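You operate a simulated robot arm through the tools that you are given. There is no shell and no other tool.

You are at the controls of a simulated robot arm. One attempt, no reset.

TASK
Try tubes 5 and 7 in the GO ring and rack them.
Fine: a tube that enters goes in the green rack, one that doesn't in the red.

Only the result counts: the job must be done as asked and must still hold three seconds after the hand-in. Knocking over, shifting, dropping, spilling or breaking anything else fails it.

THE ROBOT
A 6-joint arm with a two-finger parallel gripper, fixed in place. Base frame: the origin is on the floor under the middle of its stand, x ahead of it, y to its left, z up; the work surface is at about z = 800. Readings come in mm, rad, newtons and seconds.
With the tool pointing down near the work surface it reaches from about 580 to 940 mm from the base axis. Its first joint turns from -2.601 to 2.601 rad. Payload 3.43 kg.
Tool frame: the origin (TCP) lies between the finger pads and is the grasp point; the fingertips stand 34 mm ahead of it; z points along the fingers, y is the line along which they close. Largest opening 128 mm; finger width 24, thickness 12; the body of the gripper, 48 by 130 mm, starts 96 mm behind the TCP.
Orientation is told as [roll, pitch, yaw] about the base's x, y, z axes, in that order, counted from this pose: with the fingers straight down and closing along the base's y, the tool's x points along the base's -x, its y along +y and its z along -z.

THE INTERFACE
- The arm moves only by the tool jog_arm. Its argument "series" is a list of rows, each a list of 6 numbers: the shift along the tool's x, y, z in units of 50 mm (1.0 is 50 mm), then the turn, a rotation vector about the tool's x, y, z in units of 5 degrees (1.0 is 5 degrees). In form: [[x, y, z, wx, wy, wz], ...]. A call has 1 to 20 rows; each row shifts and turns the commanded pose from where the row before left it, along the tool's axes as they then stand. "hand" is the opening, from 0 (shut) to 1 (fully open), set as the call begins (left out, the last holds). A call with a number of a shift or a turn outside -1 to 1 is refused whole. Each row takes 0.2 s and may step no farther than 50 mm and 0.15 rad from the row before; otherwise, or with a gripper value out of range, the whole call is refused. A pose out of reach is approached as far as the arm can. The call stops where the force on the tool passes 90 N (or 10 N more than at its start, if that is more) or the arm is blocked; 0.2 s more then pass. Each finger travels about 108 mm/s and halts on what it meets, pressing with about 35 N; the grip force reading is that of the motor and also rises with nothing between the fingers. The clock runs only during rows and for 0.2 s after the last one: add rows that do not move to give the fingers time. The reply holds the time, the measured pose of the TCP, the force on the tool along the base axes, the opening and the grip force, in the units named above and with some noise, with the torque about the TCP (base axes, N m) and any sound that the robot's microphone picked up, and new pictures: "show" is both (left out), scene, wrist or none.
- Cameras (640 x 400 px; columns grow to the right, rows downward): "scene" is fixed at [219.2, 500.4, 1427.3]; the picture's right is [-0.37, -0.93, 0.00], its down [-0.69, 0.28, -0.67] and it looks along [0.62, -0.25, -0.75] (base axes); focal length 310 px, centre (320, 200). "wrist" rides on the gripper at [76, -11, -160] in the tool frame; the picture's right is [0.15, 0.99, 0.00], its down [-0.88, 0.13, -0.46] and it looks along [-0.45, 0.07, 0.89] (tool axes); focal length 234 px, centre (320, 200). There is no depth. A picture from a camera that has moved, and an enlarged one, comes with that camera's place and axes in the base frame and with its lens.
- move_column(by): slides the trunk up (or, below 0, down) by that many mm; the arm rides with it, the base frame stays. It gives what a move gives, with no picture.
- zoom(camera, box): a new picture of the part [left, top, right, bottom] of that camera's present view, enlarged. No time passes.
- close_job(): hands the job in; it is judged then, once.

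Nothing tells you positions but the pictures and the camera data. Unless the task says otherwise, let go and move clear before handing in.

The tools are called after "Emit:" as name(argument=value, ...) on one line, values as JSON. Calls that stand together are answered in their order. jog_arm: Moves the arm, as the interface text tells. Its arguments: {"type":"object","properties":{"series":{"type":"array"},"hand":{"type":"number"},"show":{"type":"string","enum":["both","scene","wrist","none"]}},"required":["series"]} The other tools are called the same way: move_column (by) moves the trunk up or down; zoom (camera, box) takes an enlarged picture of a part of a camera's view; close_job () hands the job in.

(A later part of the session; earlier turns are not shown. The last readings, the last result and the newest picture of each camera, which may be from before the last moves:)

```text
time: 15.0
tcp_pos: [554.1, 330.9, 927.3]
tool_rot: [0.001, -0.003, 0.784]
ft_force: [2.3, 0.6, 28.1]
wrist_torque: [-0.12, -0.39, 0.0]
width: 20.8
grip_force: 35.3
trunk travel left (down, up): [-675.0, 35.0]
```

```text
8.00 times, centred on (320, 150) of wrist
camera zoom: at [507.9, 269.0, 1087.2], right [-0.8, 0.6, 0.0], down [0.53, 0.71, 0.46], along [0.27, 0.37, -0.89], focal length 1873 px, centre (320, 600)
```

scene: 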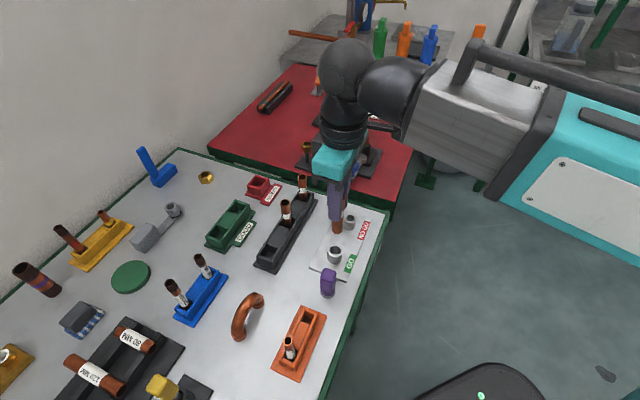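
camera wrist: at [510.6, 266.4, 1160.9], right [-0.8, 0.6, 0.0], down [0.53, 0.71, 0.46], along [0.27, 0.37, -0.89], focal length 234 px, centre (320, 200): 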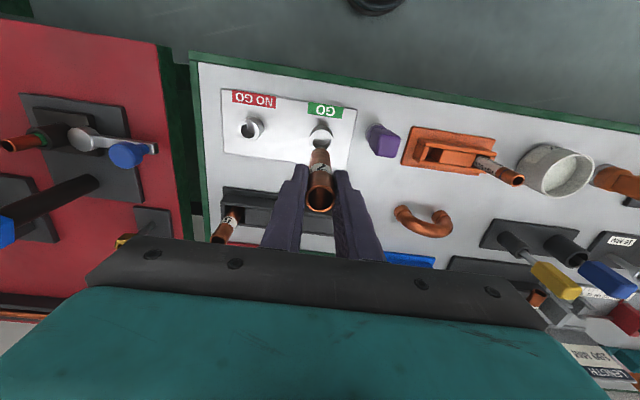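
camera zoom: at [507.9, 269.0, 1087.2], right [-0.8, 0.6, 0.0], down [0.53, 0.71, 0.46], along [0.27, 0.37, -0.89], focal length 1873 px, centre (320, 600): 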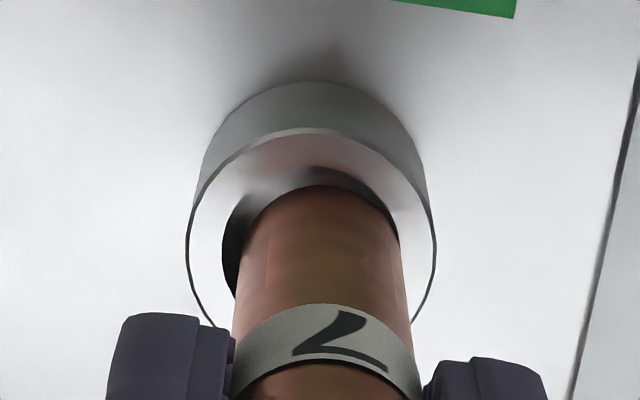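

Contact is 28 N and the tube has ended up about 1 mm off-centre on the rim. I'll back off a few millimetres and see where it sits.

Emit:
jog_arm(series=[[0, 0, -0.06, 0, 0, 0], [0, 0, 0, 0, 0, 0], [0, 0, 0, 0, 0, 0]], hand=0, show="none")

Emit:
zoom(camera="scene", box=[318, 232, 350, 268])

Emit:
zoom(camera="wrist", box=[295, 125, 345, 175])

```text
time: 15.8
tcp_pos: [554.6, 330.9, 928.3]
tool_rot: [-0.001, 0.0, 0.786]
ft_force: [1.0, 0.7, -0.5]
wrist_torque: [0.03, 0.02, 0.0]
width: 20.7
grip_force: 34.9
trunk travel left (down, up): [-675.0, 35.0]
```

```text
11.11 times, centred on (334, 250) of scene
camera zoom: at [219.2, 500.4, 1427.3], right [-0.37, -0.93, 0.0], down [-0.69, 0.28, -0.67], along [0.62, -0.25, -0.75], focal length 3442 px, centre (164, -356)
```

zoom: 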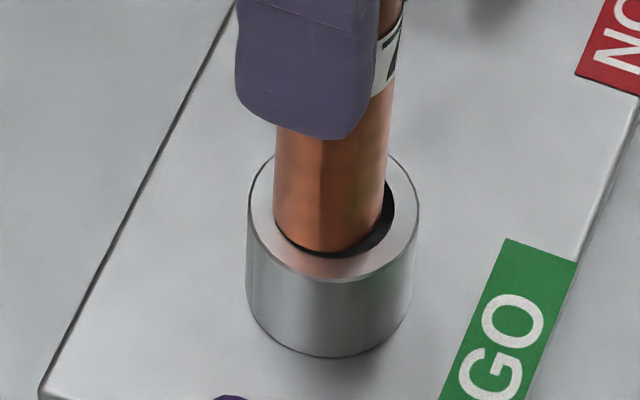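

```text
8.00 times, centred on (320, 150) of wrist
camera zoom: at [509.1, 269.2, 1088.3], right [-0.8, 0.6, 0.0], down [0.53, 0.71, 0.46], along [0.27, 0.37, -0.89], focal length 1873 px, centre (320, 600)
```

zoom: 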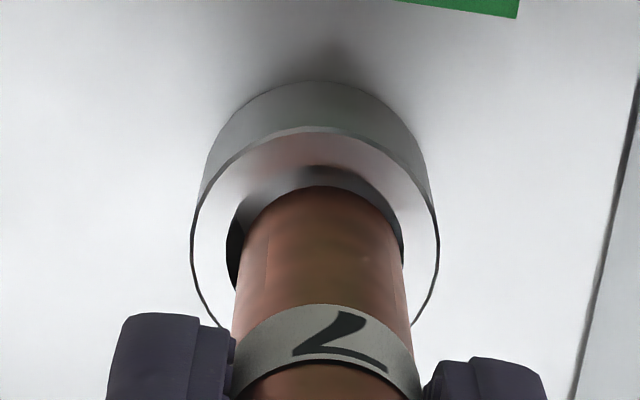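

The tube sits about 1 mm off in +y and slightly short in x. I'll apply a small correction and verify it in both cameras.

Emit:
jog_arm(series=[[0.016, -0.02, 0, 0, 0, 0], [0, 0, 0, 0, 0, 0], [0, 0, 0, 0, 0, 0]], hand=0, show="none")

Emit:
zoom(camera="scene", box=[322, 236, 346, 264])

Emit:
zoom(camera="wrist", box=[298, 128, 342, 172])

```text
time: 16.6
tcp_pos: [557.5, 328.8, 928.4]
tool_rot: [0.0, 0.001, 0.785]
ft_force: [1.4, 0.6, -0.3]
wrist_torque: [0.0, -0.02, 0.0]
width: 20.6
grip_force: 35.1
trunk travel left (down, up): [-675.0, 35.0]
```

```text
14.29 times, centred on (334, 250) of scene
camera zoom: at [219.2, 500.4, 1427.3], right [-0.37, -0.93, 0.0], down [-0.69, 0.28, -0.67], along [0.62, -0.25, -0.75], focal length 4426 px, centre (120, -514)
```

zoom: 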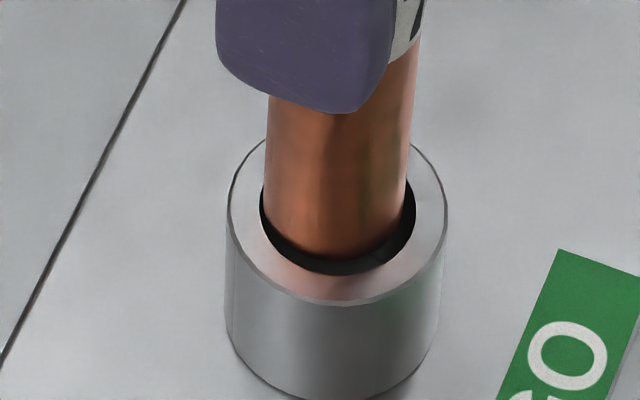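

```text
9.09 times, centred on (320, 150) of wrist
camera zoom: at [510.1, 267.9, 1088.4], right [-0.8, 0.6, 0.0], down [0.53, 0.71, 0.46], along [0.27, 0.37, -0.89], focal length 2129 px, centre (320, 654)
```

zoom: 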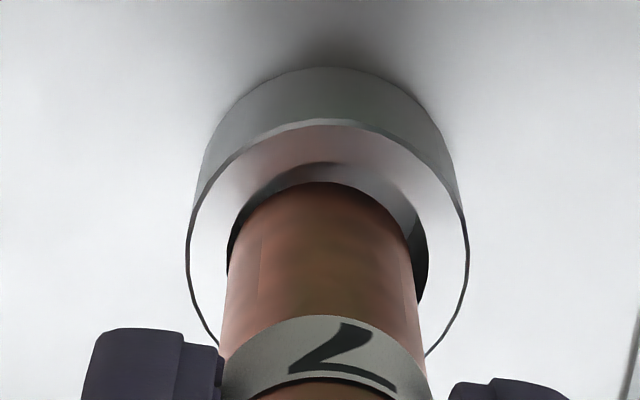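

It overshot a little and is now about 0.7 mm off the other way in y. One more fine correction, then I'll verify.

Emit:
jog_arm(series=[[0.009, 0.012, 0, 0, 0, 0], [0, 0, 0, 0, 0, 0], [0, 0, 0, 0, 0, 0]], hand=0, show="none")

Emit:
zoom(camera="scene", box=[322, 236, 346, 264])

Emit:
zoom(camera="wrist", box=[298, 128, 342, 172])

```text
time: 17.4
tcp_pos: [555.5, 330.4, 929.7]
tool_rot: [-0.001, -0.001, 0.787]
ft_force: [0.5, 0.3, -1.4]
wrist_torque: [-0.02, -0.03, 0.01]
width: 20.5
grip_force: 34.9
trunk travel left (down, up): [-675.0, 35.0]
```

```text
14.29 times, centred on (334, 250) of scene
camera zoom: at [219.2, 500.4, 1427.3], right [-0.37, -0.93, 0.0], down [-0.69, 0.28, -0.67], along [0.62, -0.25, -0.75], focal length 4426 px, centre (120, -514)
```

zoom: 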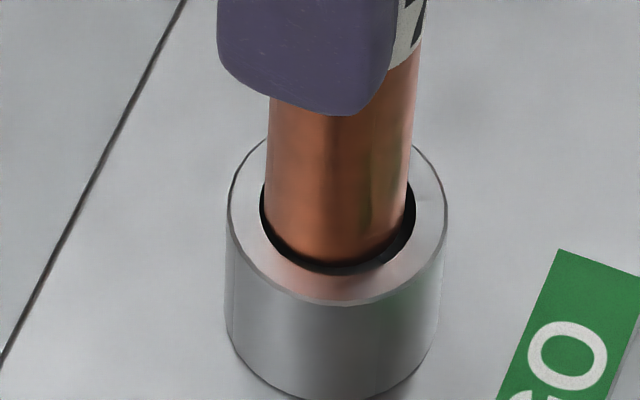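

```text
9.09 times, centred on (320, 150) of wrist
camera zoom: at [509.4, 268.0, 1088.9], right [-0.8, 0.6, 0.0], down [0.53, 0.71, 0.46], along [0.27, 0.37, -0.89], focal length 2129 px, centre (320, 654)
```

zoom: 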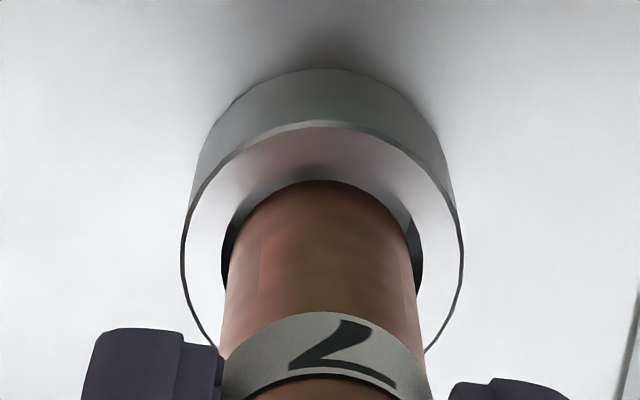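

Both views now show the tube concentric in the bore. Lowering gently in small steps.

Emit:
jog_arm(series=[[0, 0, 0.03, 0, 0, 0], [0, 0, 0.03, 0, 0, 0], [0, 0, 0.03, 0, 0, 0], [0, 0, 0.03, 0, 0, 0], [0, 0, 0, 0, 0, 0]], hand=0, show="none")

Emit:
zoom(camera="scene", box=[322, 236, 346, 264])

Emit:
zoom(camera="wrist", box=[298, 128, 342, 172])

```text
time: 18.6
tcp_pos: [554.8, 330.1, 923.0]
tool_rot: [-0.001, 0.002, 0.784]
ft_force: [0.4, -1.1, -0.5]
wrist_torque: [0.01, -0.01, -0.01]
width: 20.7
grip_force: 35.8
trunk travel left (down, up): [-675.0, 35.0]
```

```text
14.29 times, centred on (334, 250) of scene
camera zoom: at [219.2, 500.4, 1427.3], right [-0.37, -0.93, 0.0], down [-0.69, 0.28, -0.67], along [0.62, -0.25, -0.75], focal length 4426 px, centre (120, -514)
```

zoom: 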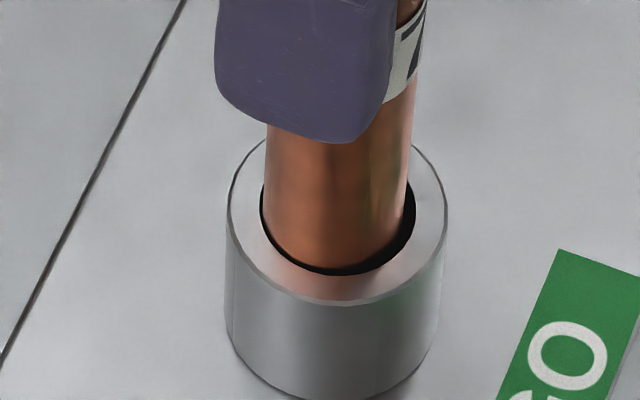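

```text
9.09 times, centred on (320, 150) of wrist
camera zoom: at [508.8, 268.5, 1083.0], right [-0.8, 0.6, 0.0], down [0.53, 0.71, 0.46], along [0.27, 0.37, -0.89], focal length 2129 px, centre (320, 654)
```

zoom: 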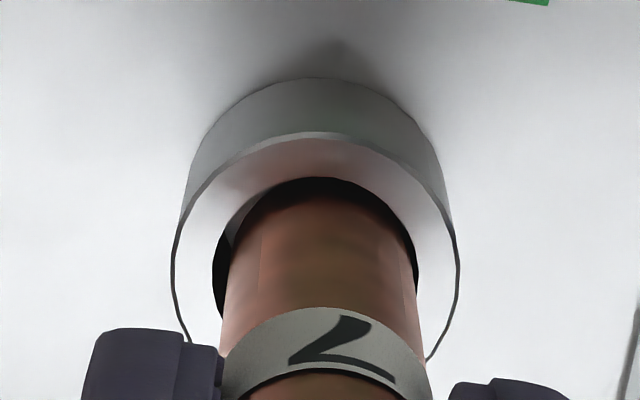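

There's no contact force and the tube end is now at or below the ring's top edge. I'll recentre by half a millimetre and keep going down.

Emit:
jog_arm(series=[[0, -0.01, 0, 0, 0, 0], [0, 0, 0.04, 0, 0, 0], [0, 0, 0.04, 0, 0, 0], [0, 0, 0.04, 0, 0, 0], [0, 0, 0, 0, 0, 0]], hand=0, show="none")

Emit:
zoom(camera="scene", box=[322, 236, 346, 264])

Emit:
zoom(camera="wrist", box=[298, 128, 342, 172])

```text
time: 19.8
tcp_pos: [554.7, 329.4, 917.6]
tool_rot: [-0.001, -0.001, 0.786]
ft_force: [0.1, -0.4, -0.7]
wrist_torque: [-0.01, 0.0, -0.01]
width: 20.4
grip_force: 35.3
trunk travel left (down, up): [-675.0, 35.0]
```

```text
14.29 times, centred on (334, 250) of scene
camera zoom: at [219.2, 500.4, 1427.3], right [-0.37, -0.93, 0.0], down [-0.69, 0.28, -0.67], along [0.62, -0.25, -0.75], focal length 4426 px, centre (120, -514)
```

zoom: 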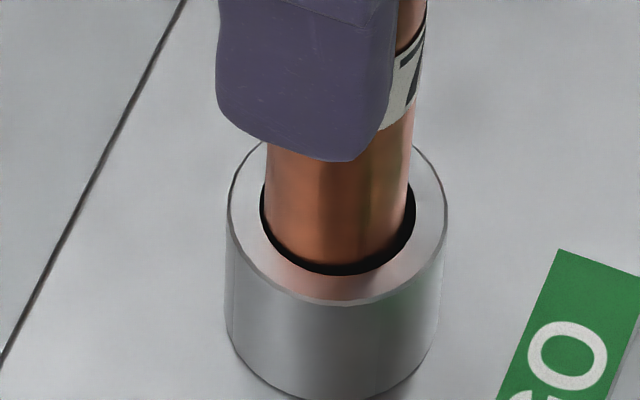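

```text
9.09 times, centred on (320, 150) of wrist
camera zoom: at [509.0, 268.2, 1077.5], right [-0.8, 0.6, 0.0], down [0.53, 0.71, 0.46], along [0.27, 0.37, -0.89], focal length 2129 px, centre (320, 654)
```

zoom: 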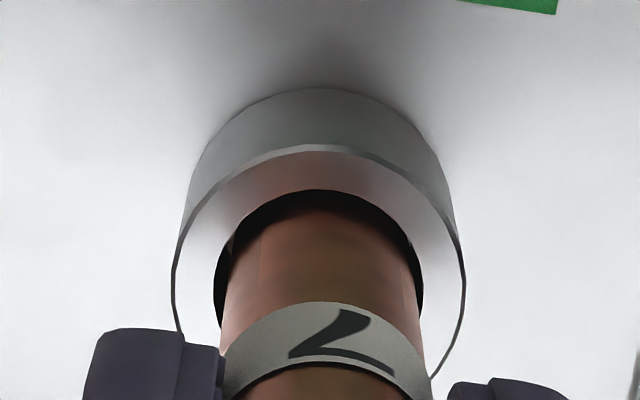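

Tube 7 is in the bore with no resistance, so it enters GO. I'll push it most of the way down so the trial is unambiguous.

Emit:
jog_arm(series=[[0, 0, 0.04, 0, 0, 0], [0, 0, 0.04, 0, 0, 0], [0, 0, 0.04, 0, 0, 0], [0, 0, 0.04, 0, 0, 0], [0, 0, 0.04, 0, 0, 0], [0, 0, 0.04, 0, 0, 0], [0, 0, 0.04, 0, 0, 0], [0, 0, 0, 0, 0, 0]], hand=0)

Emit:
zoom(camera="scene", box=[318, 230, 350, 266])

Emit:
zoom(camera="wrist", box=[298, 138, 342, 182])

```text
time: 21.6
tcp_pos: [556.8, 330.0, 903.3]
tool_rot: [0.002, 0.0, 0.786]
ft_force: [0.3, 0.4, -1.1]
wrist_torque: [0.02, -0.01, 0.03]
width: 20.6
grip_force: 35.4
trunk travel left (down, up): [-675.0, 35.0]
camera wrist: at [509.8, 267.9, 1063.8], right [-0.8, 0.6, 0.0], down [0.53, 0.71, 0.46], along [0.27, 0.37, -0.89], focal length 234 px, centre (320, 200)
```

scene: 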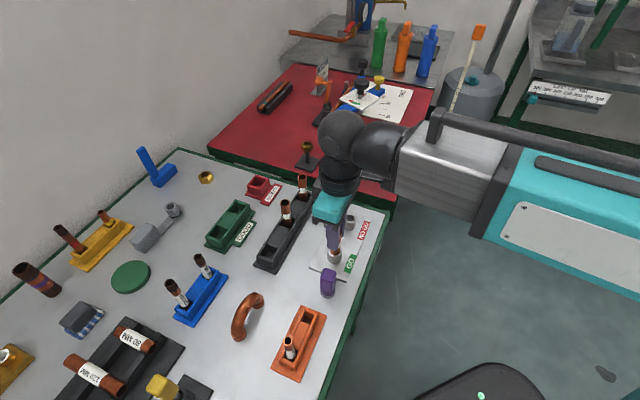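
wrist: 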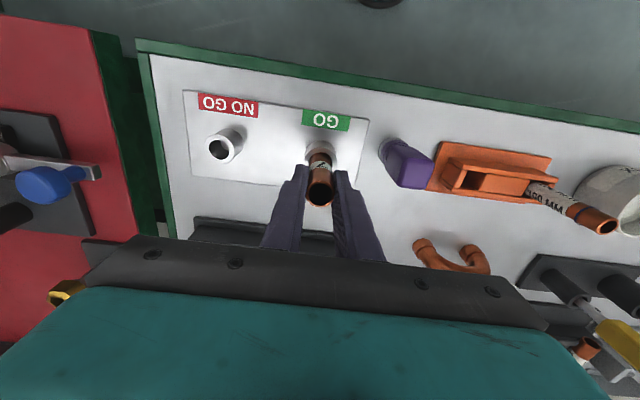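

```text
11.11 times, centred on (334, 248) of scene
camera zoom: at [219.2, 500.4, 1427.3], right [-0.37, -0.93, 0.0], down [-0.69, 0.28, -0.67], along [0.62, -0.25, -0.75], focal length 3442 px, centre (164, -333)
```

zoom: 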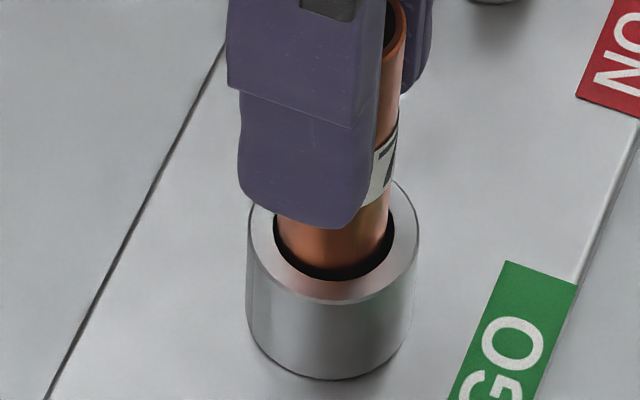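

```text
9.09 times, centred on (320, 160) of wrist
camera zoom: at [509.8, 267.9, 1063.8], right [-0.8, 0.6, 0.0], down [0.53, 0.71, 0.46], along [0.27, 0.37, -0.89], focal length 2129 px, centre (320, 564)
```

zoom: 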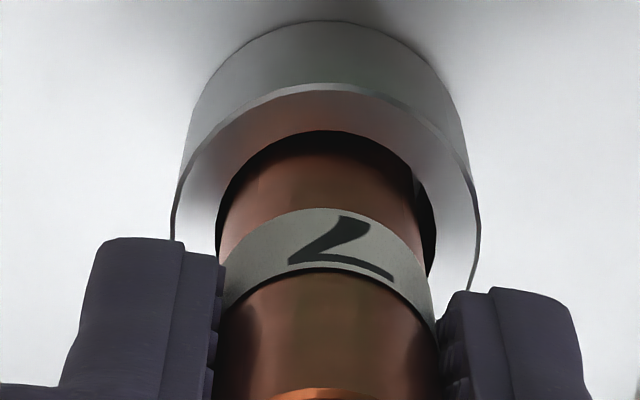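

Tube 7 went about 25 mm into the GO ring with no resistance, so it belongs in the green rack. I'll withdraw it straight up, then look closely at the green rack.

Emit:
jog_arm(series=[[0, 0, -0.2, 0, 0, 0], [0, 0, -0.4, 0, 0, 0], [0, 0, -0.5, 0, 0, 0], [0, 0, -0.5, 0, 0, 0], [0, 0, -0.5, 0, 0, 0], [0, 0, -0.5, 0, 0, 0], [0, 0, 0, 0, 0, 0]], hand=0)

Emit:
zoom(camera="scene", box=[200, 190, 264, 254])

Emit:
zoom(camera="scene", box=[240, 168, 290, 212])

Emit:
zoom(camera="scene", box=[300, 200, 390, 290])

```text
time: 23.2
tcp_pos: [555.2, 328.8, 1035.1]
tool_rot: [-0.002, 0.001, 0.785]
ft_force: [-0.6, 0.2, -1.0]
wrist_torque: [0.05, 0.04, 0.04]
width: 20.4
grip_force: 35.2
trunk travel left (down, up): [-675.0, 35.0]
camera wrist: at [509.1, 267.0, 1194.6], right [-0.8, 0.6, 0.0], down [0.53, 0.71, 0.46], along [0.27, 0.37, -0.89], focal length 234 px, centre (320, 200)
```

scene: 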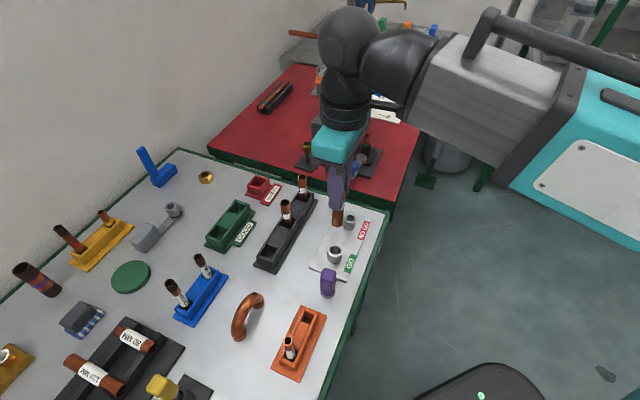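
wrist: 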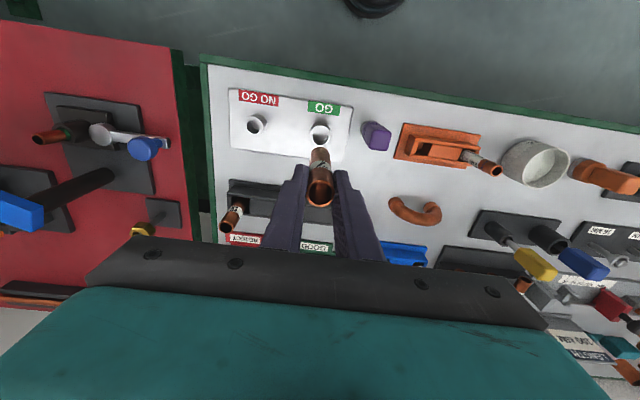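

```text
6.25 times, centred on (232, 222) of scene
camera zoom: at [219.2, 500.4, 1427.3], right [-0.37, -0.93, 0.0], down [-0.69, 0.28, -0.67], along [0.62, -0.25, -0.75], focal length 1936 px, centre (870, 62)
```

zoom: 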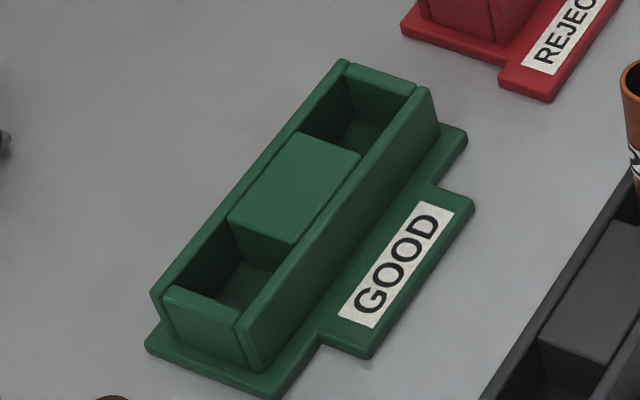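

```text
9.09 times, centred on (265, 190) of scene
camera zoom: at [219.2, 500.4, 1427.3], right [-0.37, -0.93, 0.0], down [-0.69, 0.28, -0.67], along [0.62, -0.25, -0.75], focal length 2816 px, centre (820, 291)
```

zoom: 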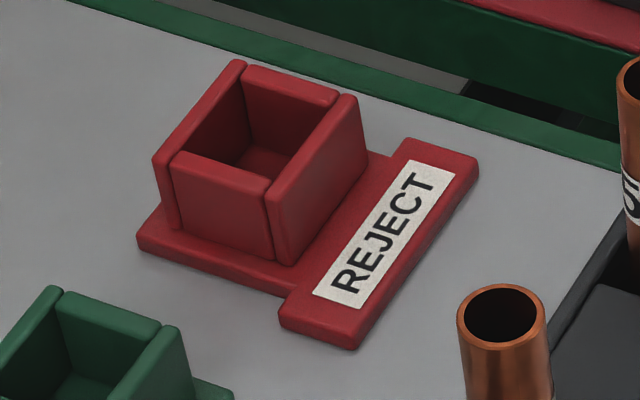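

```text
4.44 times, centred on (345, 245) of scene
camera zoom: at [219.2, 500.4, 1427.3], right [-0.37, -0.93, 0.0], down [-0.69, 0.28, -0.67], along [0.62, -0.25, -0.75], focal length 1377 px, centre (209, 0)
```

zoom: 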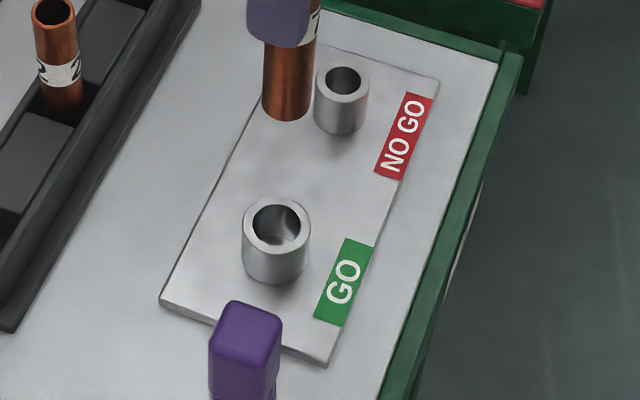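

The GO ring is free again and undisturbed. I'll carry tube 7 to above the near slot of the green rack, around (705, 562), and refine the alignment from there.

Emit:
jog_arm(series=[[-0.9017, 0.1973, 0, 0, 0, 0], [-0.9017, 0.1973, 0, 0, 0, 0], [-0.9017, 0.1973, 0, 0, 0, 0], [-0.9017, 0.1973, 0, 0, 0, 0], [-0.9017, 0.1973, 0, 0, 0, 0], [-0.9017, 0.1973, 0, 0, 0, 0], [0, 0, 0, 0, 0, 0], [0, 0, 0, 0, 0, 0]], hand=0)

Emit:
zoom(camera="wrist", box=[220, 70, 400, 220])

Emit:
zoom(camera="scene", box=[190, 150, 280, 260])

```text
time: 25.0
tcp_pos: [709.5, 561.8, 1032.7]
tool_rot: [0.002, 0.001, 0.785]
ft_force: [-0.7, -0.3, -0.3]
wrist_torque: [0.0, -0.02, 0.0]
width: 20.6
grip_force: 34.6
trunk travel left (down, up): [-675.0, 35.0]
camera wrist: at [662.6, 500.7, 1192.8], right [-0.8, 0.6, 0.0], down [0.53, 0.71, 0.46], along [0.27, 0.37, -0.89], focal length 234 px, centre (320, 200)
```

scene: 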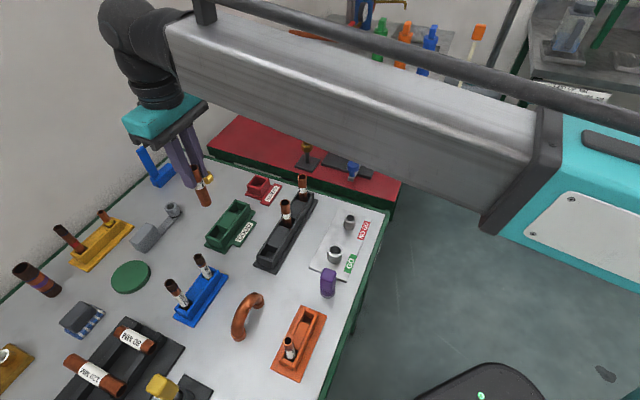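
wrist: 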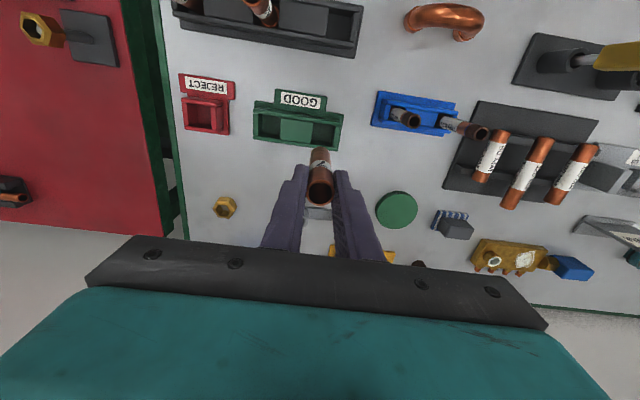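

```text
2.67 times, centred on (310, 145) of wrist
camera zoom: at [662.6, 500.7, 1192.8], right [-0.8, 0.6, 0.0], down [0.53, 0.71, 0.46], along [0.27, 0.37, -0.89], focal length 624 px, centre (347, 347)
```

zoom: 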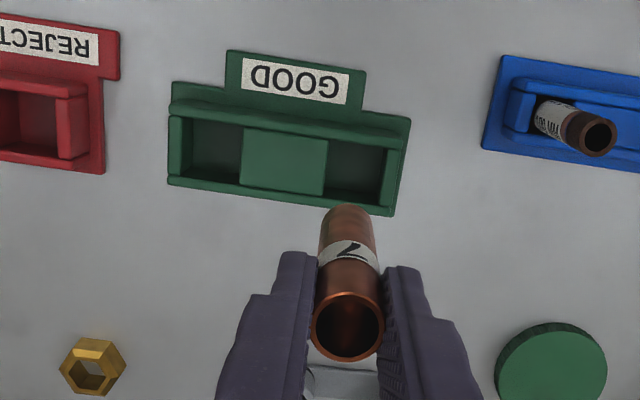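

```text
3.64 times, centred on (235, 205) of scene
camera zoom: at [219.2, 500.4, 1427.3], right [-0.37, -0.93, 0.0], down [-0.69, 0.28, -0.67], along [0.62, -0.25, -0.75], focal length 1127 px, centre (629, 182)
```

zoom: 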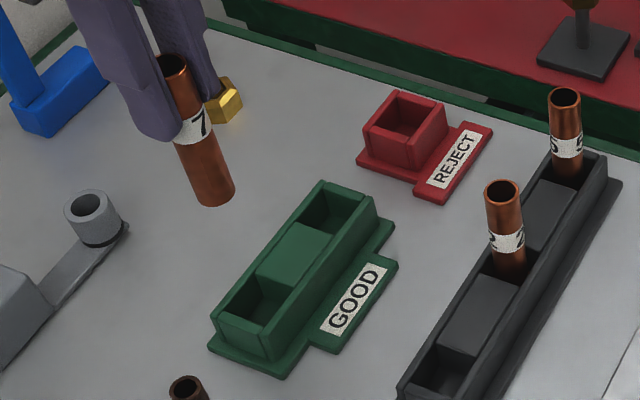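

Tube 7 hovers just beyond the near green slot. I'll zoom in to get the slot's exact edges.

Emit:
zoom(camera="wrist", box=[295, 95, 350, 150])

Emit:
zoom(camera="wrist", box=[240, 80, 350, 160])

Emit:
zoom(camera="scene", box=[200, 210, 244, 254])

```text
7.27 times, centred on (322, 122) of wrist
camera zoom: at [662.6, 500.7, 1192.8], right [-0.8, 0.6, 0.0], down [0.53, 0.71, 0.46], along [0.27, 0.37, -0.89], focal length 1703 px, centre (302, 764)
```

zoom: 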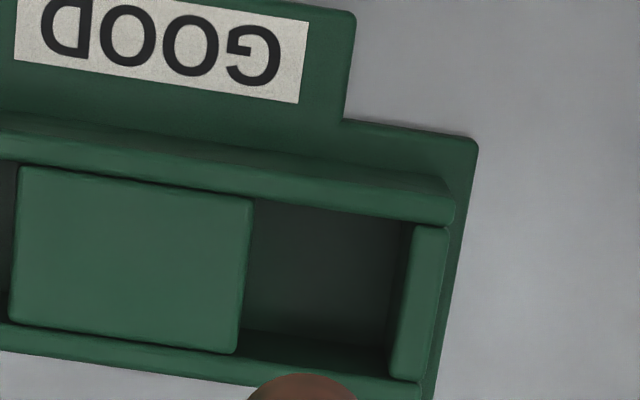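

```text
5.00 times, centred on (295, 120) of wrist
camera zoom: at [662.6, 500.7, 1192.8], right [-0.8, 0.6, 0.0], down [0.53, 0.71, 0.46], along [0.27, 0.37, -0.89], focal length 1171 px, centre (445, 600)
```

zoom: 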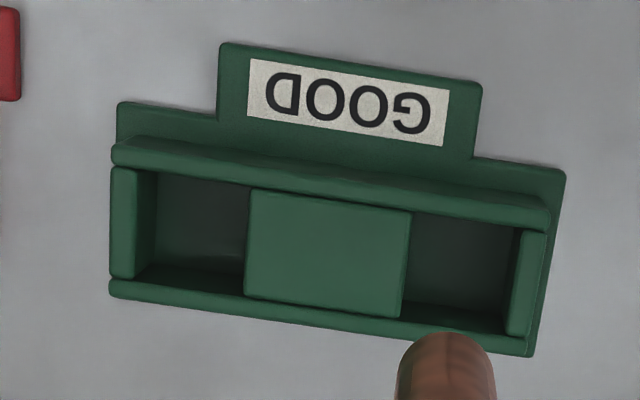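

```text
9.09 times, centred on (222, 232) of scene
camera zoom: at [219.2, 500.4, 1427.3], right [-0.37, -0.93, 0.0], down [-0.69, 0.28, -0.67], along [0.62, -0.25, -0.75], focal length 2816 px, centre (1211, -91)
```

zoom: 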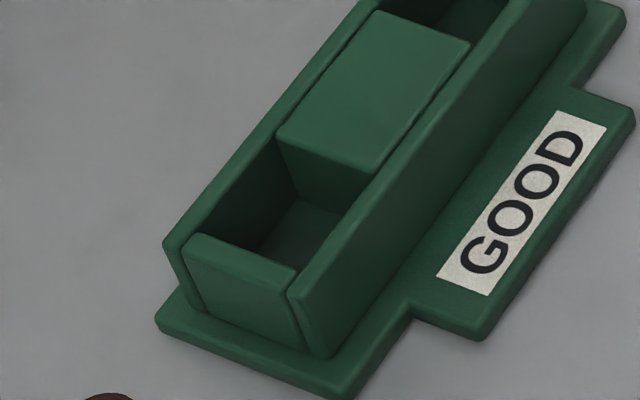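

The slot opening is about 31 × 32 mm, so there's roughly 5 mm of margin around the tube. I'll shift by about (+2.5, +4.5) mm, lower to just above the rack and check.

Emit:
jog_arm(series=[[0.05, 0.09, 0, 0, 0, 0], [0, 0, 0.6, 0, 0, 0], [0, 0, 0.6, 0, 0, 0], [0, 0, 0.5, 0, 0, 0], [0, 0, 0, 0, 0, 0], [0, 0, 0, 0, 0, 0]], hand=0)

Emit:
zoom(camera="wrist", box=[270, 95, 370, 195])

Emit:
zoom(camera="scene", box=[195, 190, 250, 250])

```text
time: 26.4
tcp_pos: [704.0, 559.9, 948.0]
tool_rot: [-0.001, -0.001, 0.786]
ft_force: [-0.7, -0.4, -1.6]
wrist_torque: [0.01, -0.01, -0.02]
width: 20.8
grip_force: 35.3
trunk travel left (down, up): [-675.0, 35.0]
camera wrist: at [656.7, 499.3, 1108.1], right [-0.8, 0.6, 0.0], down [0.53, 0.71, 0.46], along [0.27, 0.37, -0.89], focal length 234 px, centre (320, 200)
```

scene: 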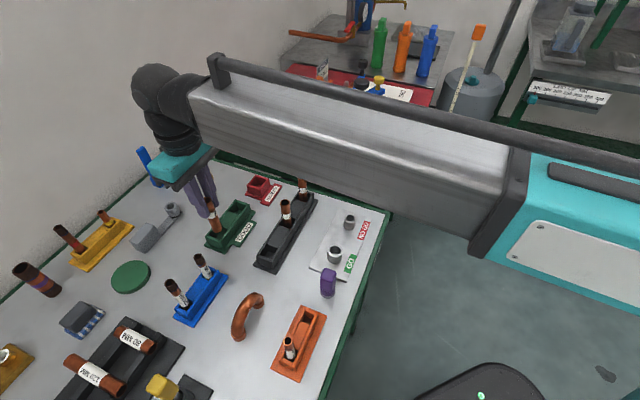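
wrist: 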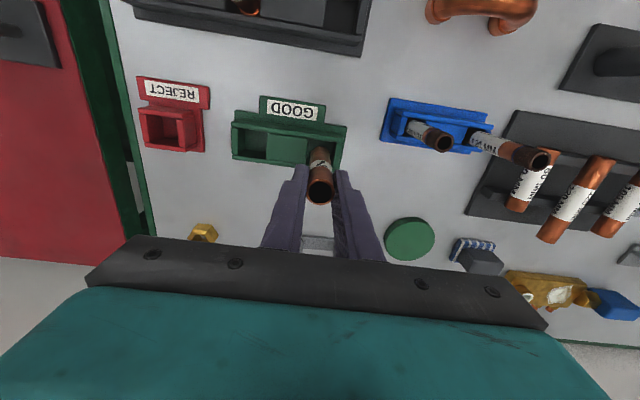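

```text
4.00 times, centred on (320, 145) of wrist
camera zoom: at [656.7, 499.3, 1108.1], right [-0.8, 0.6, 0.0], down [0.53, 0.71, 0.46], along [0.27, 0.37, -0.89], focal length 937 px, centre (320, 420)
```

zoom: 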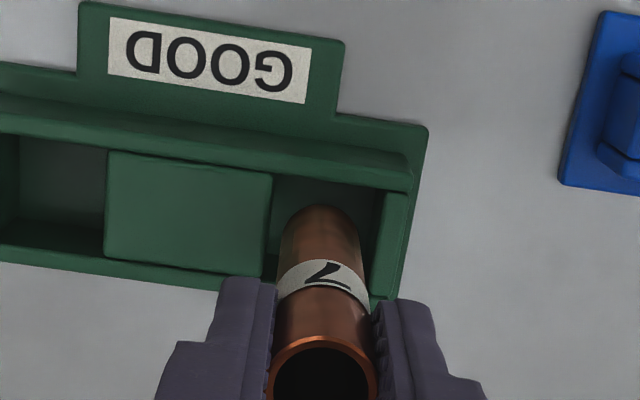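

```text
6.67 times, centred on (222, 220) of scene
camera zoom: at [219.2, 500.4, 1427.3], right [-0.37, -0.93, 0.0], down [-0.69, 0.28, -0.67], along [0.62, -0.25, -0.75], focal length 2065 px, centre (970, 67)
```

zoom: 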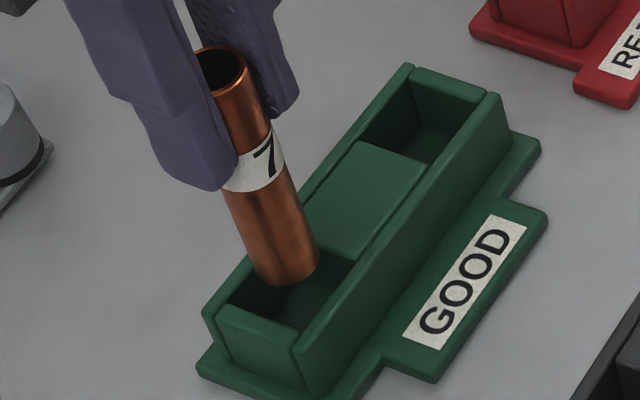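

The tube is well placed along the slot but about 3.5 mm too close to the wall on the base side. I'll shift it outward and re-check before descending.

Emit:
jog_arm(series=[[-0.07, 0.01, 0, 0, 0, 0], [0, 0, 0.2, 0, 0, 0], [0, 0, 0, 0, 0, 0], [0, 0, 0, 0, 0, 0]], hand=0, show="none")

Emit:
zoom(camera="wrist", box=[280, 110, 360, 190])

Emit:
zoom(camera="scene", box=[195, 195, 250, 255])

```text
time: 27.4
tcp_pos: [703.1, 565.9, 937.4]
tool_rot: [0.0, 0.0, 0.785]
ft_force: [0.3, 0.1, -1.6]
wrist_torque: [0.01, 0.02, 0.03]
width: 20.3
grip_force: 34.6
trunk travel left (down, up): [-675.0, 35.0]
```

```text
5.00 times, centred on (320, 150) of wrist
camera zoom: at [657.5, 504.3, 1097.8], right [-0.8, 0.6, 0.0], down [0.53, 0.71, 0.46], along [0.27, 0.37, -0.89], focal length 1171 px, centre (320, 450)
```

zoom: 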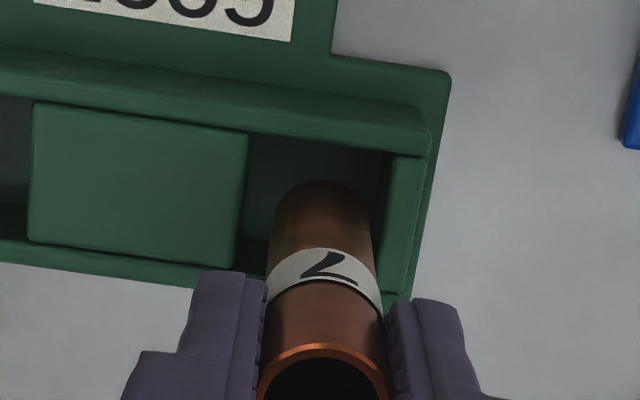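

```text
6.67 times, centred on (222, 225) of scene
camera zoom: at [219.2, 500.4, 1427.3], right [-0.37, -0.93, 0.0], down [-0.69, 0.28, -0.67], along [0.62, -0.25, -0.75], focal length 2065 px, centre (970, 33)
```

zoom: 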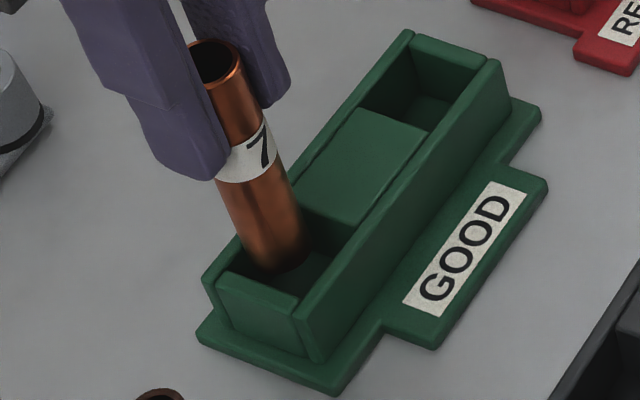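

The tube is centred across the slot and about 1.7 mm off along it. I'll correct that and descend slowly into the slot.

Emit:
jog_arm(series=[[0, -0.033, 0, 0, 0, 0], [0, 0, 0.08, 0, 0, 0], [0, 0, 0.08, 0, 0, 0], [0, 0, 0.08, 0, 0, 0], [0, 0, 0.08, 0, 0, 0], [0, 0, 0.08, 0, 0, 0], [0, 0, 0, 0, 0, 0]], hand=0, show="none")

Emit:
zoom(camera="wrist", box=[270, 110, 370, 210])

Emit:
zoom(camera="scene", box=[195, 195, 250, 255])

```text
time: 29.0
tcp_pos: [704.1, 567.1, 917.2]
tool_rot: [0.0, 0.0, 0.784]
ft_force: [0.3, 0.6, -0.3]
wrist_torque: [-0.05, 0.04, 0.01]
width: 20.2
grip_force: 35.1
trunk travel left (down, up): [-675.0, 35.0]
```

```text
4.00 times, centred on (320, 160) of wrist
camera zoom: at [656.9, 504.8, 1077.8], right [-0.8, 0.6, 0.0], down [0.53, 0.71, 0.46], along [0.27, 0.37, -0.89], focal length 937 px, centre (320, 360)
```

zoom: 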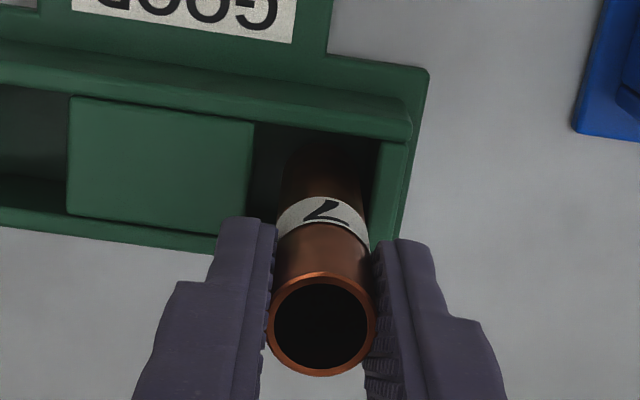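

```text
6.67 times, centred on (222, 225) of scene
camera zoom: at [219.2, 500.4, 1427.3], right [-0.37, -0.93, 0.0], down [-0.69, 0.28, -0.67], along [0.62, -0.25, -0.75], focal length 2065 px, centre (970, 33)
```

zoom: 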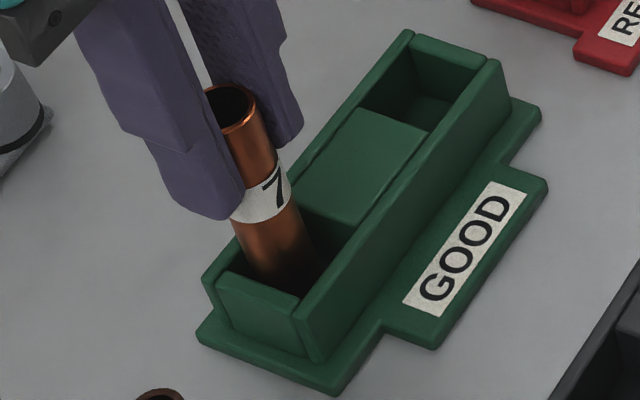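

Tube 7 is inside the slot with no contact. I'll keep lowering towards the floor.

Emit:
jog_arm(series=[[0, -0.015, 0.04, 0, 0, 0], [0, 0, 0.05, 0, 0, 0], [0, 0, 0.05, 0, 0, 0], [0, 0, 0.05, 0, 0, 0], [0, 0, 0.05, 0, 0, 0], [0, 0, 0.05, 0, 0, 0], [0, 0, 0.05, 0, 0, 0], [0, 0, 0, 0, 0, 0]], hand=0, show="none")

Emit:
zoom(camera="scene", box=[195, 195, 250, 255])

```text
time: 30.8
tcp_pos: [702.3, 564.9, 905.3]
tool_rot: [0.0, -0.003, 0.787]
ft_force: [1.9, 5.0, 29.9]
wrist_torque: [0.59, 0.16, -0.08]
width: 20.4
grip_force: 35.1
trunk travel left (down, up): [-675.0, 35.0]
```

```text
6.67 times, centred on (222, 225) of scene
camera zoom: at [219.2, 500.4, 1427.3], right [-0.37, -0.93, 0.0], down [-0.69, 0.28, -0.67], along [0.62, -0.25, -0.75], focal length 2065 px, centre (970, 33)
```

zoom: 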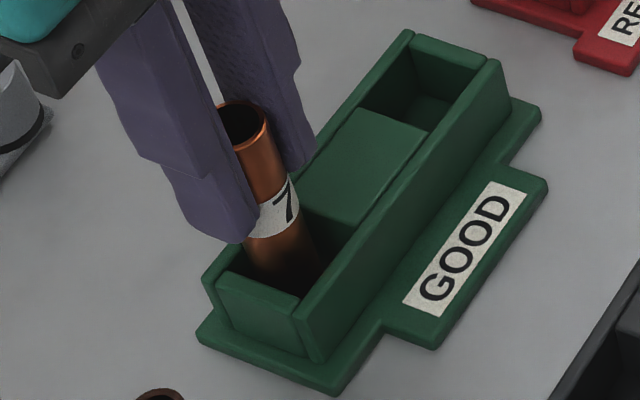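

There's 30 N of contact, slightly sooner than I expected. Before I release, I'll check whether the tube is standing on the floor or caught on something.

Emit:
zoom(camera="wrist", box=[285, 130, 355, 190])

Emit:
zoom(camera="scene", box=[208, 212, 240, 248])

Emit:
zoom(camera="scene", box=[250, 240, 282, 276])

Emit:
zoom(camera="scene", box=[225, 190, 265, 230])

```text
6.67 times, centred on (320, 160) of wrist
camera zoom: at [655.9, 503.0, 1064.6], right [-0.8, 0.6, 0.0], down [0.53, 0.71, 0.46], along [0.27, 0.37, -0.89], focal length 1561 px, centre (320, 467)
```

zoom: 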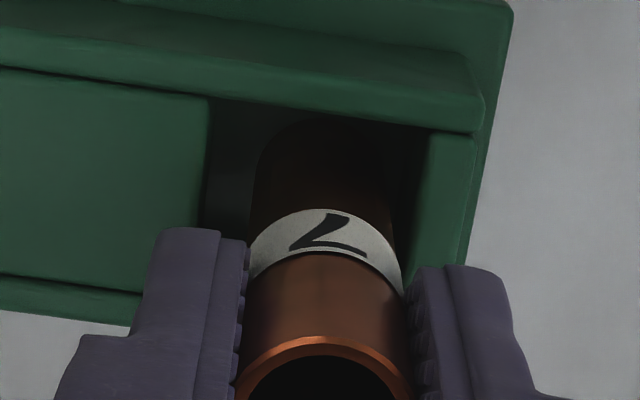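

```text
11.11 times, centred on (224, 230) of scene
camera zoom: at [219.2, 500.4, 1427.3], right [-0.37, -0.93, 0.0], down [-0.69, 0.28, -0.67], along [0.62, -0.25, -0.75], focal length 3442 px, centre (1387, -133)
```

zoom: 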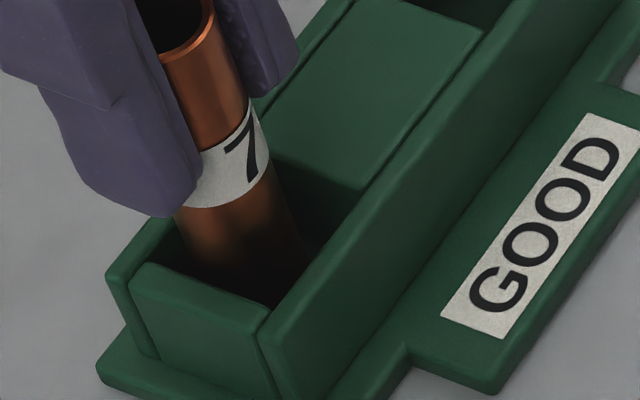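

```text
11.11 times, centred on (266, 258) of scene
camera zoom: at [219.2, 500.4, 1427.3], right [-0.37, -0.93, 0.0], down [-0.69, 0.28, -0.67], along [0.62, -0.25, -0.75], focal length 3442 px, centre (920, -444)
```

zoom: 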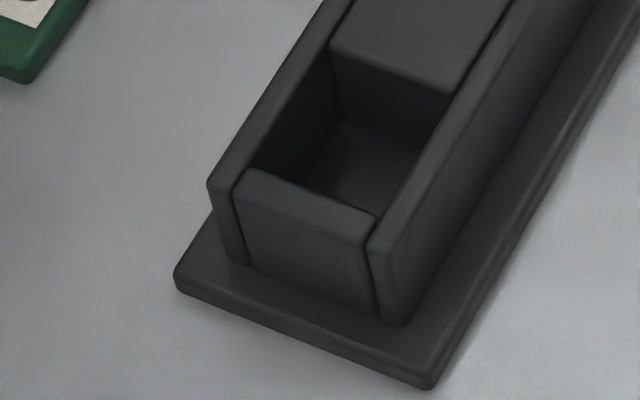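

```text
10.00 times, centred on (245, 210) of scene
camera zoom: at [219.2, 500.4, 1427.3], right [-0.37, -0.93, 0.0], down [-0.69, 0.28, -0.67], along [0.62, -0.25, -0.75], focal length 3098 px, centre (1070, 100)
```

zoom: 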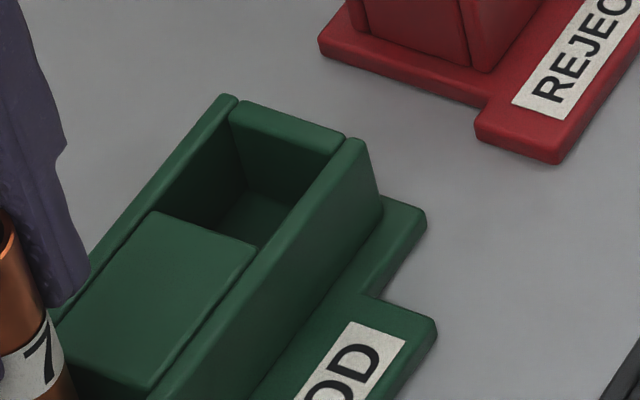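

The tube is centred in the slot and standing on the floor. The wrist pictures show it had crept down a little in the grip, which explains the early contact. I'll ease off the pressure, release and retreat straight up.

Emit:
jog_arm(series=[[0, 0, -0.02, 0, 0, 0], [0, 0, 0, 0, 0, 0]], hand=0, show="none")

Emit:
jog_arm(series=[[0, 0, 0, 0, 0, 0], [0, 0, 0, 0, 0, 0], [0, 0, 0, 0, 0, 0]], hand=0.4)

Emit:
zoom(camera="wrist", box=[270, 110, 370, 210])

Emit:
zoom(camera="scene", box=[195, 195, 250, 255])

```text
time: 31.4
tcp_pos: [704.3, 564.3, 904.0]
tool_rot: [0.0, -0.002, 0.785]
ft_force: [-1.6, 5.7, 23.3]
wrist_torque: [0.45, 0.27, -0.08]
width: 20.3
grip_force: 35.0
trunk travel left (down, up): [-675.0, 35.0]
```

```text
time: 32.2
tcp_pos: [705.4, 565.8, 901.8]
tool_rot: [0.0, -0.001, 0.786]
ft_force: [0.3, -0.3, -0.1]
wrist_torque: [-0.03, 0.01, -0.01]
width: 51.2
grip_force: 0.0
trunk travel left (down, up): [-675.0, 35.0]
camera wrist: at [658.1, 503.8, 1061.9], right [-0.8, 0.6, 0.0], down [0.53, 0.71, 0.46], along [0.27, 0.37, -0.89], focal length 234 px, centre (320, 200)
```

scene: 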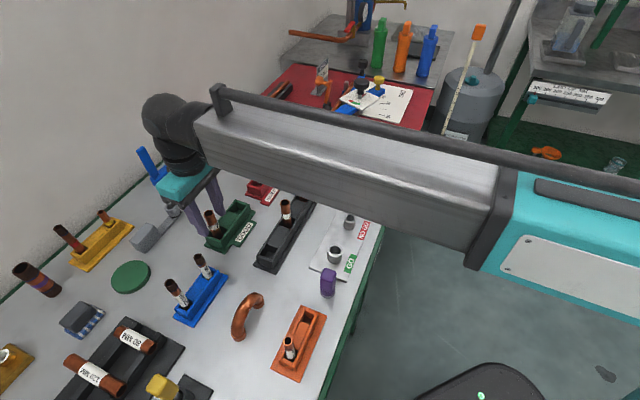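
wrist: 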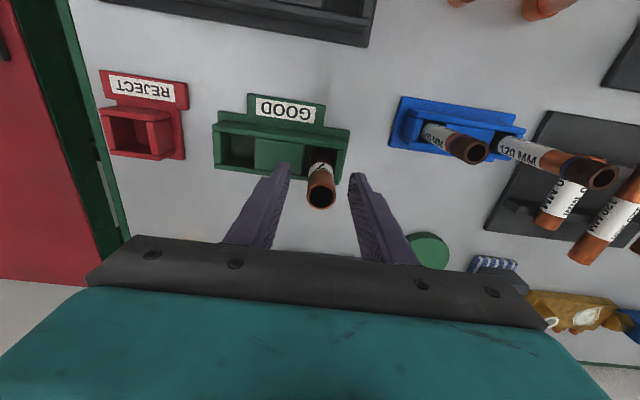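

```text
4.00 times, centred on (320, 160) of wrist
camera zoom: at [658.1, 503.8, 1061.9], right [-0.8, 0.6, 0.0], down [0.53, 0.71, 0.46], along [0.27, 0.37, -0.89], focal length 937 px, centre (320, 360)
```

zoom: 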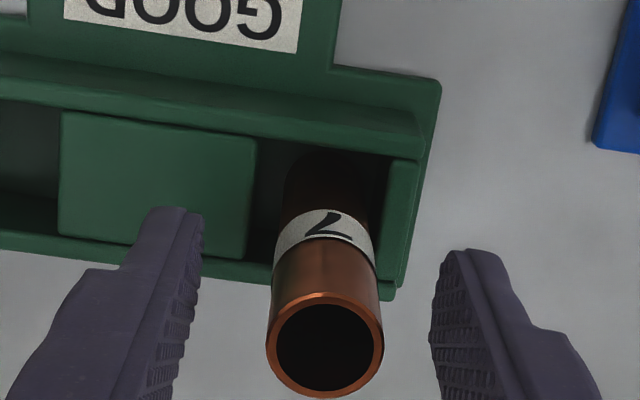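

```text
6.67 times, centred on (222, 225) of scene
camera zoom: at [219.2, 500.4, 1427.3], right [-0.37, -0.93, 0.0], down [-0.69, 0.28, -0.67], along [0.62, -0.25, -0.75], focal length 2065 px, centre (970, 33)
```

zoom: 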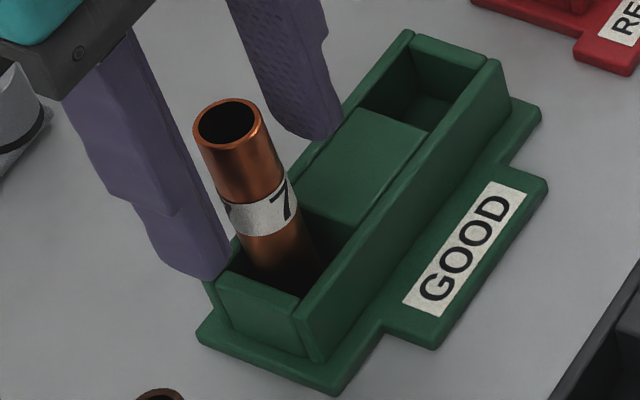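

Tube 7 is standing in the green rack. I'll retreat straight up, then move across to hover over tube 5.

Emit:
jog_arm(series=[[0, 0, -0.5, 0, 0, 0], [0, 0, -0.7, 0, 0, 0], [0, 0, -0.7, 0, 0, 0], [0, 0, -0.7, 0, 0, 0], [0.543, -0.73, 0, 0, 0, 0], [0.543, -0.73, 0, 0, 0, 0], [0.543, -0.73, 0, 0, 0, 0], [0.543, -0.73, 0, 0, 0, 0], [0.543, -0.73, 0, 0, 0, 0], [0, 0, 0, 0, 0, 0], [0, 0, 0, 0, 0, 0]], hand=0.45)

Emit:
zoom(camera="scene", box=[195, 190, 260, 255])

Emit:
zoom(camera="wrist", box=[260, 90, 380, 200])

```text
time: 34.6
tcp_pos: [739.2, 341.5, 1030.3]
tool_rot: [-0.001, -0.001, 0.785]
ft_force: [1.4, -0.3, 1.1]
wrist_torque: [-0.01, 0.03, 0.02]
width: 57.5
grip_force: 0.0
trunk travel left (down, up): [-675.0, 35.0]
camera wrist: at [692.1, 280.2, 1190.8], right [-0.8, 0.6, 0.0], down [0.53, 0.71, 0.46], along [0.27, 0.37, -0.89], focal length 234 px, centre (320, 200)
```

scene: 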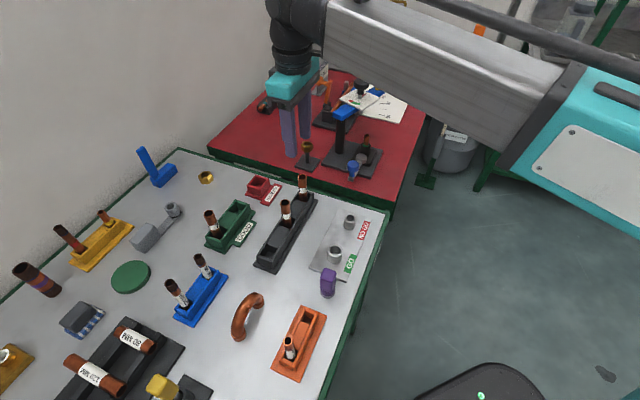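
wrist: 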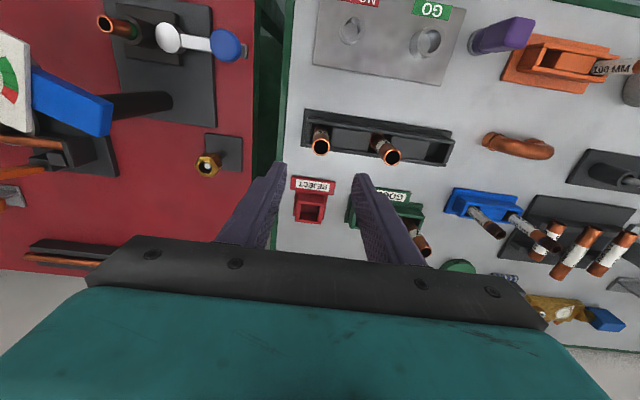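

```text
6.15 times, centred on (228, 222) of scene
camera zoom: at [219.2, 500.4, 1427.3], right [-0.37, -0.93, 0.0], down [-0.69, 0.28, -0.67], along [0.62, -0.25, -0.75], focal length 1906 px, centre (889, 62)
```

zoom: 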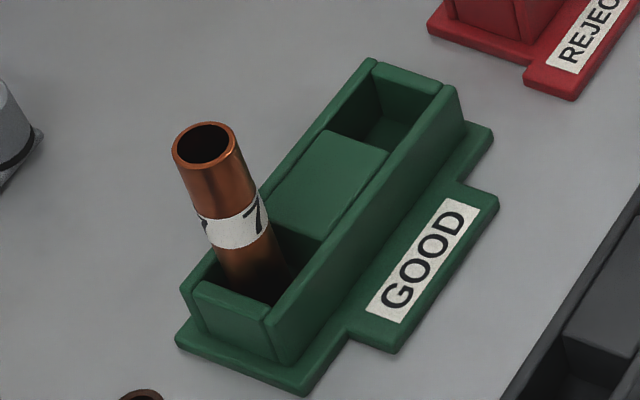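

```text
3.64 times, centred on (320, 145) of wrist
camera zoom: at [692.1, 280.2, 1190.8], right [-0.8, 0.6, 0.0], down [0.53, 0.71, 0.46], along [0.27, 0.37, -0.89], focal length 852 px, centre (320, 400)
```

zoom: 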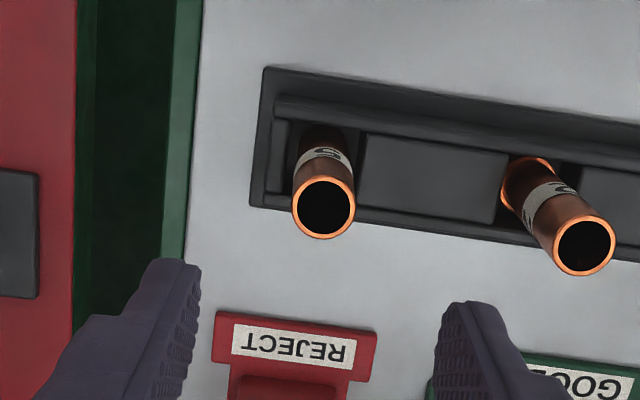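

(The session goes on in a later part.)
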